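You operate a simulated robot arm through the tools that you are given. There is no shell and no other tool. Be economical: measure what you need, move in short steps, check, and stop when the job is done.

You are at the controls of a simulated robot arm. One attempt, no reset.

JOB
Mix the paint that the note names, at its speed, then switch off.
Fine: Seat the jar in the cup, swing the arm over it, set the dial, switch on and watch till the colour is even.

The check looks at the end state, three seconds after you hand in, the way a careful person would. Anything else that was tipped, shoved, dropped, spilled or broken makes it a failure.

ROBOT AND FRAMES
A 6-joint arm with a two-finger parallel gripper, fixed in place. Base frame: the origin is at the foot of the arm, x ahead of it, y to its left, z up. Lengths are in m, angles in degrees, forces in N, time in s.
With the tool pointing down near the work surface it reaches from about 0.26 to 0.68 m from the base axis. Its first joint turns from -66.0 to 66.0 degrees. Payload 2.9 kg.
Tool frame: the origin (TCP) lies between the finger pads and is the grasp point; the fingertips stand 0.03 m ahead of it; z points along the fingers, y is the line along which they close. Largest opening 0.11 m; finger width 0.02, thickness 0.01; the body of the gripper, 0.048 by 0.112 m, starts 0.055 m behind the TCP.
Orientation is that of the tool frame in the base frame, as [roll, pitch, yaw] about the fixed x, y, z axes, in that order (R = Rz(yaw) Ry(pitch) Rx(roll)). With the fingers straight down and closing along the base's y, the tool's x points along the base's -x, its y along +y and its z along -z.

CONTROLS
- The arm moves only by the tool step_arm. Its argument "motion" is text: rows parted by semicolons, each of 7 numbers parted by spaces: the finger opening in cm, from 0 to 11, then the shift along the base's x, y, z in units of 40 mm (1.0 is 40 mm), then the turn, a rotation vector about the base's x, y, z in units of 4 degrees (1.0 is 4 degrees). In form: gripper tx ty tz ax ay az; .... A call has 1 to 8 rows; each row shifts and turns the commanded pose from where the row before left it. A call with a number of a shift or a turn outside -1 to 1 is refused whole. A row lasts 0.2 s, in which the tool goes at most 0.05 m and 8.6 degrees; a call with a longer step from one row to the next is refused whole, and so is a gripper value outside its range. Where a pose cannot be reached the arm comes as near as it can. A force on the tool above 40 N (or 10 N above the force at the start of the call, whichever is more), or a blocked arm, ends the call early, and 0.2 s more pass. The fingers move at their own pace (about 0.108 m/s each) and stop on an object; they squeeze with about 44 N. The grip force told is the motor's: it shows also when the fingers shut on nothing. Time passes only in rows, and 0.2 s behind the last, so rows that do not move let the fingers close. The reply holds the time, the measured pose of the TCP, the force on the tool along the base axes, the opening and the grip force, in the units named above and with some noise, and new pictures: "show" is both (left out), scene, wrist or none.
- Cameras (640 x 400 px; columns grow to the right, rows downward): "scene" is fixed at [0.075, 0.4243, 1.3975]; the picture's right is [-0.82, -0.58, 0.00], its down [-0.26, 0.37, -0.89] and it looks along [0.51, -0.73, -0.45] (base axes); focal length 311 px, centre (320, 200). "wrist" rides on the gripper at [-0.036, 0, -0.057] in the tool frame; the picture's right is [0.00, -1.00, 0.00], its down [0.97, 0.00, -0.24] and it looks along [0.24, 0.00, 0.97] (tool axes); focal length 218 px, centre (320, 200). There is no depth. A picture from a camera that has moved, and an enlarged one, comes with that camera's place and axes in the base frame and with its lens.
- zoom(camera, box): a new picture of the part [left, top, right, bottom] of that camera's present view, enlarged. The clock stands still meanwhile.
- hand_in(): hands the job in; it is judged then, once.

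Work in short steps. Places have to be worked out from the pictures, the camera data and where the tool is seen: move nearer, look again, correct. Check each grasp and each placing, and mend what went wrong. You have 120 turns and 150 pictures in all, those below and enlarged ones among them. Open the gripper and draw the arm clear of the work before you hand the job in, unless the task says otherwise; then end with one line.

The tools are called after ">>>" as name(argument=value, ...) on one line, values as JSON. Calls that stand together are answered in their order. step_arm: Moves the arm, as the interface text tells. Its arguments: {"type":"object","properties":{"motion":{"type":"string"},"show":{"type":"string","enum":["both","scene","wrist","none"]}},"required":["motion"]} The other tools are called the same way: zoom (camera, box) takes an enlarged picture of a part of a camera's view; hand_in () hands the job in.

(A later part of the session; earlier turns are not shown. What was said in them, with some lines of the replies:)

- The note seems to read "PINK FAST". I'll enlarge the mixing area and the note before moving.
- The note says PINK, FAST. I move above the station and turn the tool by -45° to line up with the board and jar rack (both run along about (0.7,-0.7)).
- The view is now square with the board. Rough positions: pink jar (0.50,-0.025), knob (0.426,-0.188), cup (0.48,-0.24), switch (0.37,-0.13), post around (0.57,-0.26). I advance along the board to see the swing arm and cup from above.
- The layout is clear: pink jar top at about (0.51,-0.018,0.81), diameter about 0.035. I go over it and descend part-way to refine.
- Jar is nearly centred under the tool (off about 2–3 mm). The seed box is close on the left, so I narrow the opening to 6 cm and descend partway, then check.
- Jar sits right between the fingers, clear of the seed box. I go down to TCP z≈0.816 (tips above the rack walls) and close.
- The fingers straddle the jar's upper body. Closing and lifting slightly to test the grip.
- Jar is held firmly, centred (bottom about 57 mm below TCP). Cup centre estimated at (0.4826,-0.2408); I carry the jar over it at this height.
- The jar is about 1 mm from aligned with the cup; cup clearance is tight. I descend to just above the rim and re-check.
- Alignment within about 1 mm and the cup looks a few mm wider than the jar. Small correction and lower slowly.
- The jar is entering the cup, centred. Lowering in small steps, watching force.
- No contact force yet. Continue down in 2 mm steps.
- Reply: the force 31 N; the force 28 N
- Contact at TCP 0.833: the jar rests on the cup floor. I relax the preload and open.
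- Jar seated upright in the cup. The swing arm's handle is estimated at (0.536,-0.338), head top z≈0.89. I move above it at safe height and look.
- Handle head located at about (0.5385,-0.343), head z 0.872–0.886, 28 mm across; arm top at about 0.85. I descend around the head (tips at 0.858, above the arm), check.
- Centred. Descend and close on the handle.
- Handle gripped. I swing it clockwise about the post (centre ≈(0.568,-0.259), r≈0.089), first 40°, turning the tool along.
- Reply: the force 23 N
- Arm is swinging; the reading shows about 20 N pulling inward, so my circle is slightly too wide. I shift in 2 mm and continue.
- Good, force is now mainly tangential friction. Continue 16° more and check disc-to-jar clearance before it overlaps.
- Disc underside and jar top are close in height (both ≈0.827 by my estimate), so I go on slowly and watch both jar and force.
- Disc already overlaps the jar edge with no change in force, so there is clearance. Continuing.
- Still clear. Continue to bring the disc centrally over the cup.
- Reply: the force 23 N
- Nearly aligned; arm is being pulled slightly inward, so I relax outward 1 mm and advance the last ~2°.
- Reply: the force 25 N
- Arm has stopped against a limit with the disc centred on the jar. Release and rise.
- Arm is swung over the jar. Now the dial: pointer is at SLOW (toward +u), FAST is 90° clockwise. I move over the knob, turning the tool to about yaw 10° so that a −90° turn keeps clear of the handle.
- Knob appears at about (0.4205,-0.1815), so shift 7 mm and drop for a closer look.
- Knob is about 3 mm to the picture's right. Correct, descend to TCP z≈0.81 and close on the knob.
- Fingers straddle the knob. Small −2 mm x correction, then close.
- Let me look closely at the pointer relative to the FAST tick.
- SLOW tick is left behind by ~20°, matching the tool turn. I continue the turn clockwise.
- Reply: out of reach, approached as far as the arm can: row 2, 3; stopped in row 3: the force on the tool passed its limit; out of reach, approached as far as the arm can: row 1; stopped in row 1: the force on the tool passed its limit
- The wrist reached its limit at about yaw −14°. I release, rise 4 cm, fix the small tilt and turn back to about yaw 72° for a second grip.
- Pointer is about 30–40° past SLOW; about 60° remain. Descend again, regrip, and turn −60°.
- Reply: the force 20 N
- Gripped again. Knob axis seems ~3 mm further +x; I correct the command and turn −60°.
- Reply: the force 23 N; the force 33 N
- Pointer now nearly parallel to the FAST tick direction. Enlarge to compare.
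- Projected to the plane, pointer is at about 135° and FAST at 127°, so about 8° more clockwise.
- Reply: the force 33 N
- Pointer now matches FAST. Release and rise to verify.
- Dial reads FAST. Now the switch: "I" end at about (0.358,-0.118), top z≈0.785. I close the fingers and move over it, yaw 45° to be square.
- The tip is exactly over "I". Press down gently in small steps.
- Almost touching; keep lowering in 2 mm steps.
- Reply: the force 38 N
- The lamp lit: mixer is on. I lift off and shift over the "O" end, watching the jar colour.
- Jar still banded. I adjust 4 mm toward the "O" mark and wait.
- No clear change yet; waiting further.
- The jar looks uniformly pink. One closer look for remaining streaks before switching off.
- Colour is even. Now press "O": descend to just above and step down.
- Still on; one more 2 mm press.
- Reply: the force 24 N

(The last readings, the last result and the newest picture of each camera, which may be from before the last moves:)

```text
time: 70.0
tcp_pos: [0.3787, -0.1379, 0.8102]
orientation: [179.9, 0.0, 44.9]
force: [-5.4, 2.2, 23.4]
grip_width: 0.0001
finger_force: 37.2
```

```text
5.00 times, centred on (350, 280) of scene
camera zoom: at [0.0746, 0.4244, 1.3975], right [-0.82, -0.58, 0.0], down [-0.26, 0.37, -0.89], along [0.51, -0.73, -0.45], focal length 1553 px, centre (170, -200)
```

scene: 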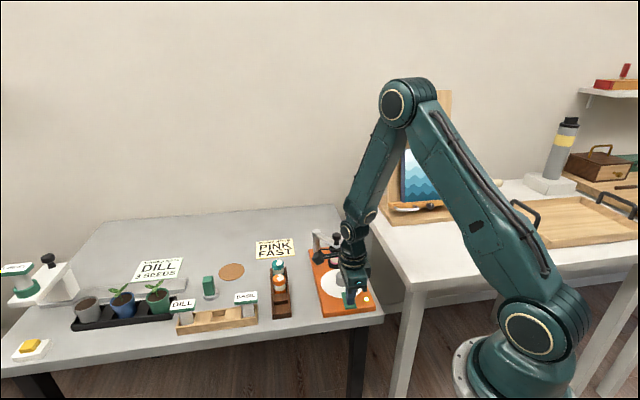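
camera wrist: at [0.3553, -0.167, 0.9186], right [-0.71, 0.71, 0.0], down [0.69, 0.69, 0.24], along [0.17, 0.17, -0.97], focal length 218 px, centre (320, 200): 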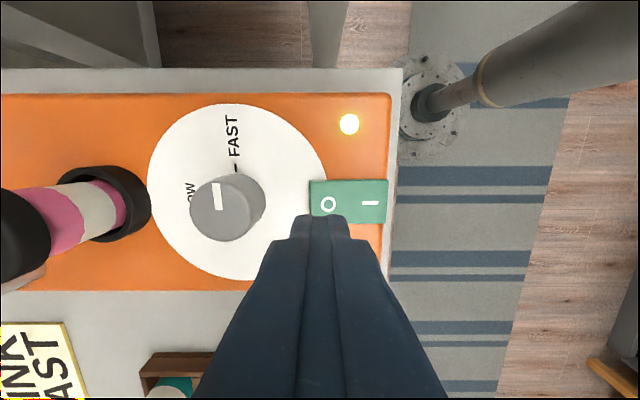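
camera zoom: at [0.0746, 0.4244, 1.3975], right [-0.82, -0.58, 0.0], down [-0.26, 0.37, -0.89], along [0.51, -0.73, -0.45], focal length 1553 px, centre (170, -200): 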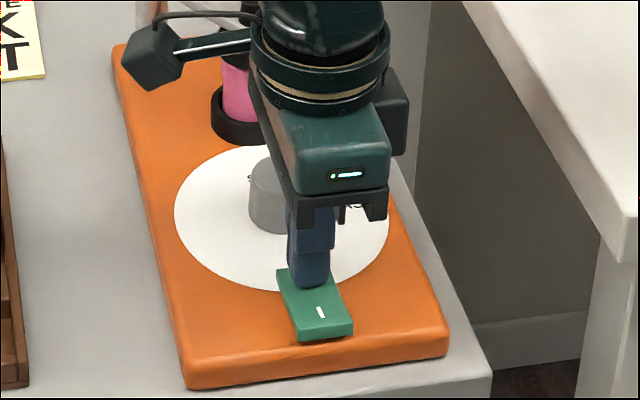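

The lamp is out: the mixer is off. I rise, back away and open the gripper, then check everything.

>>> step_arm(motion="0 0 0 0.8 0 0 0; 0 0 0 1 0 0 0; 0 0 0 1 0 0 0; 0 0 0 1 0 0 0; 0 0 0 1 0 0 0; 8 -0.8 0 0.5 0 0 0; 8 -0.8 0 0.5 0 0 0; 8 0 0 0 0 0 0")

>>> zoom(camera="scene", box=[240, 200, 400, 330])

```text
time: 71.8
tcp_pos: [0.3148, -0.1395, 1.0424]
orientation: [-180.0, 0.0, 45.0]
force: [-0.2, 0.4, 0.4]
grip_width: 0.0799
finger_force: 0.1
camera wrist: at [0.2889, -0.1648, 1.0988], right [-0.71, 0.71, 0.0], down [0.69, 0.69, 0.24], along [0.17, 0.17, -0.97], focal length 218 px, centre (320, 200)
```

scene: 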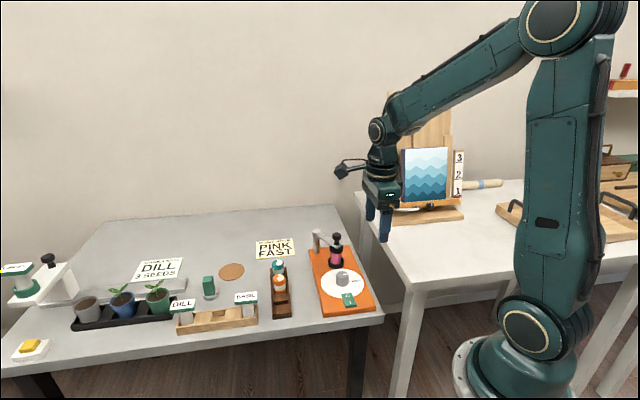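
wrist: 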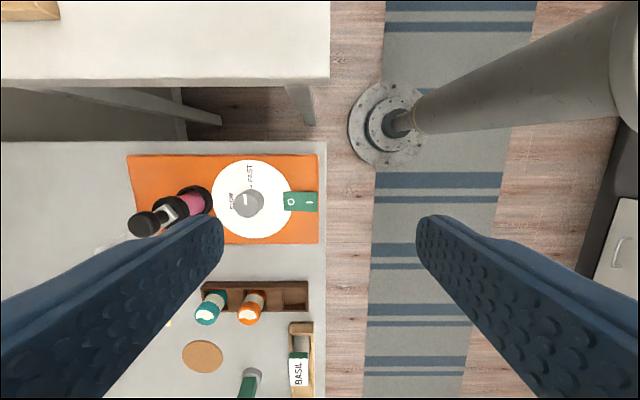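

```text
3.08 times, centred on (320, 265) of scene
camera zoom: at [0.0749, 0.4243, 1.3975], right [-0.82, -0.58, 0.0], down [-0.26, 0.37, -0.89], along [0.51, -0.73, -0.45], focal length 956 px, centre (320, 0)
```

zoom: 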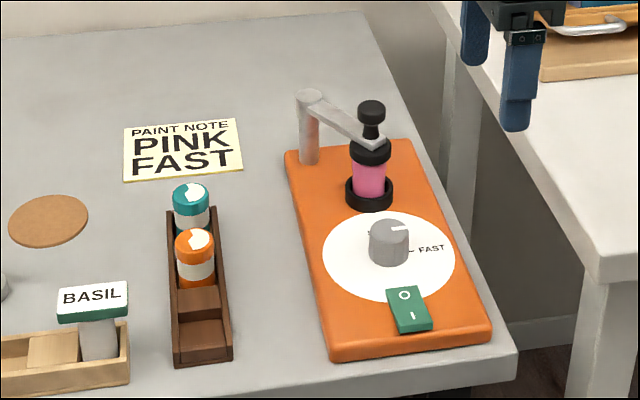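

Pink jar is seated and evenly mixed, dial is at FAST, the lamp is out, the arm is clear and nothing else has moved. Handing in.

>>> hand_in()

```text
The job is handed in.
```

The pink paint was mixed at FAST until the colour was even, then the mixer was switched off; the jar is still seated under the swing arm, and the robot arm is clear with its gripper open.
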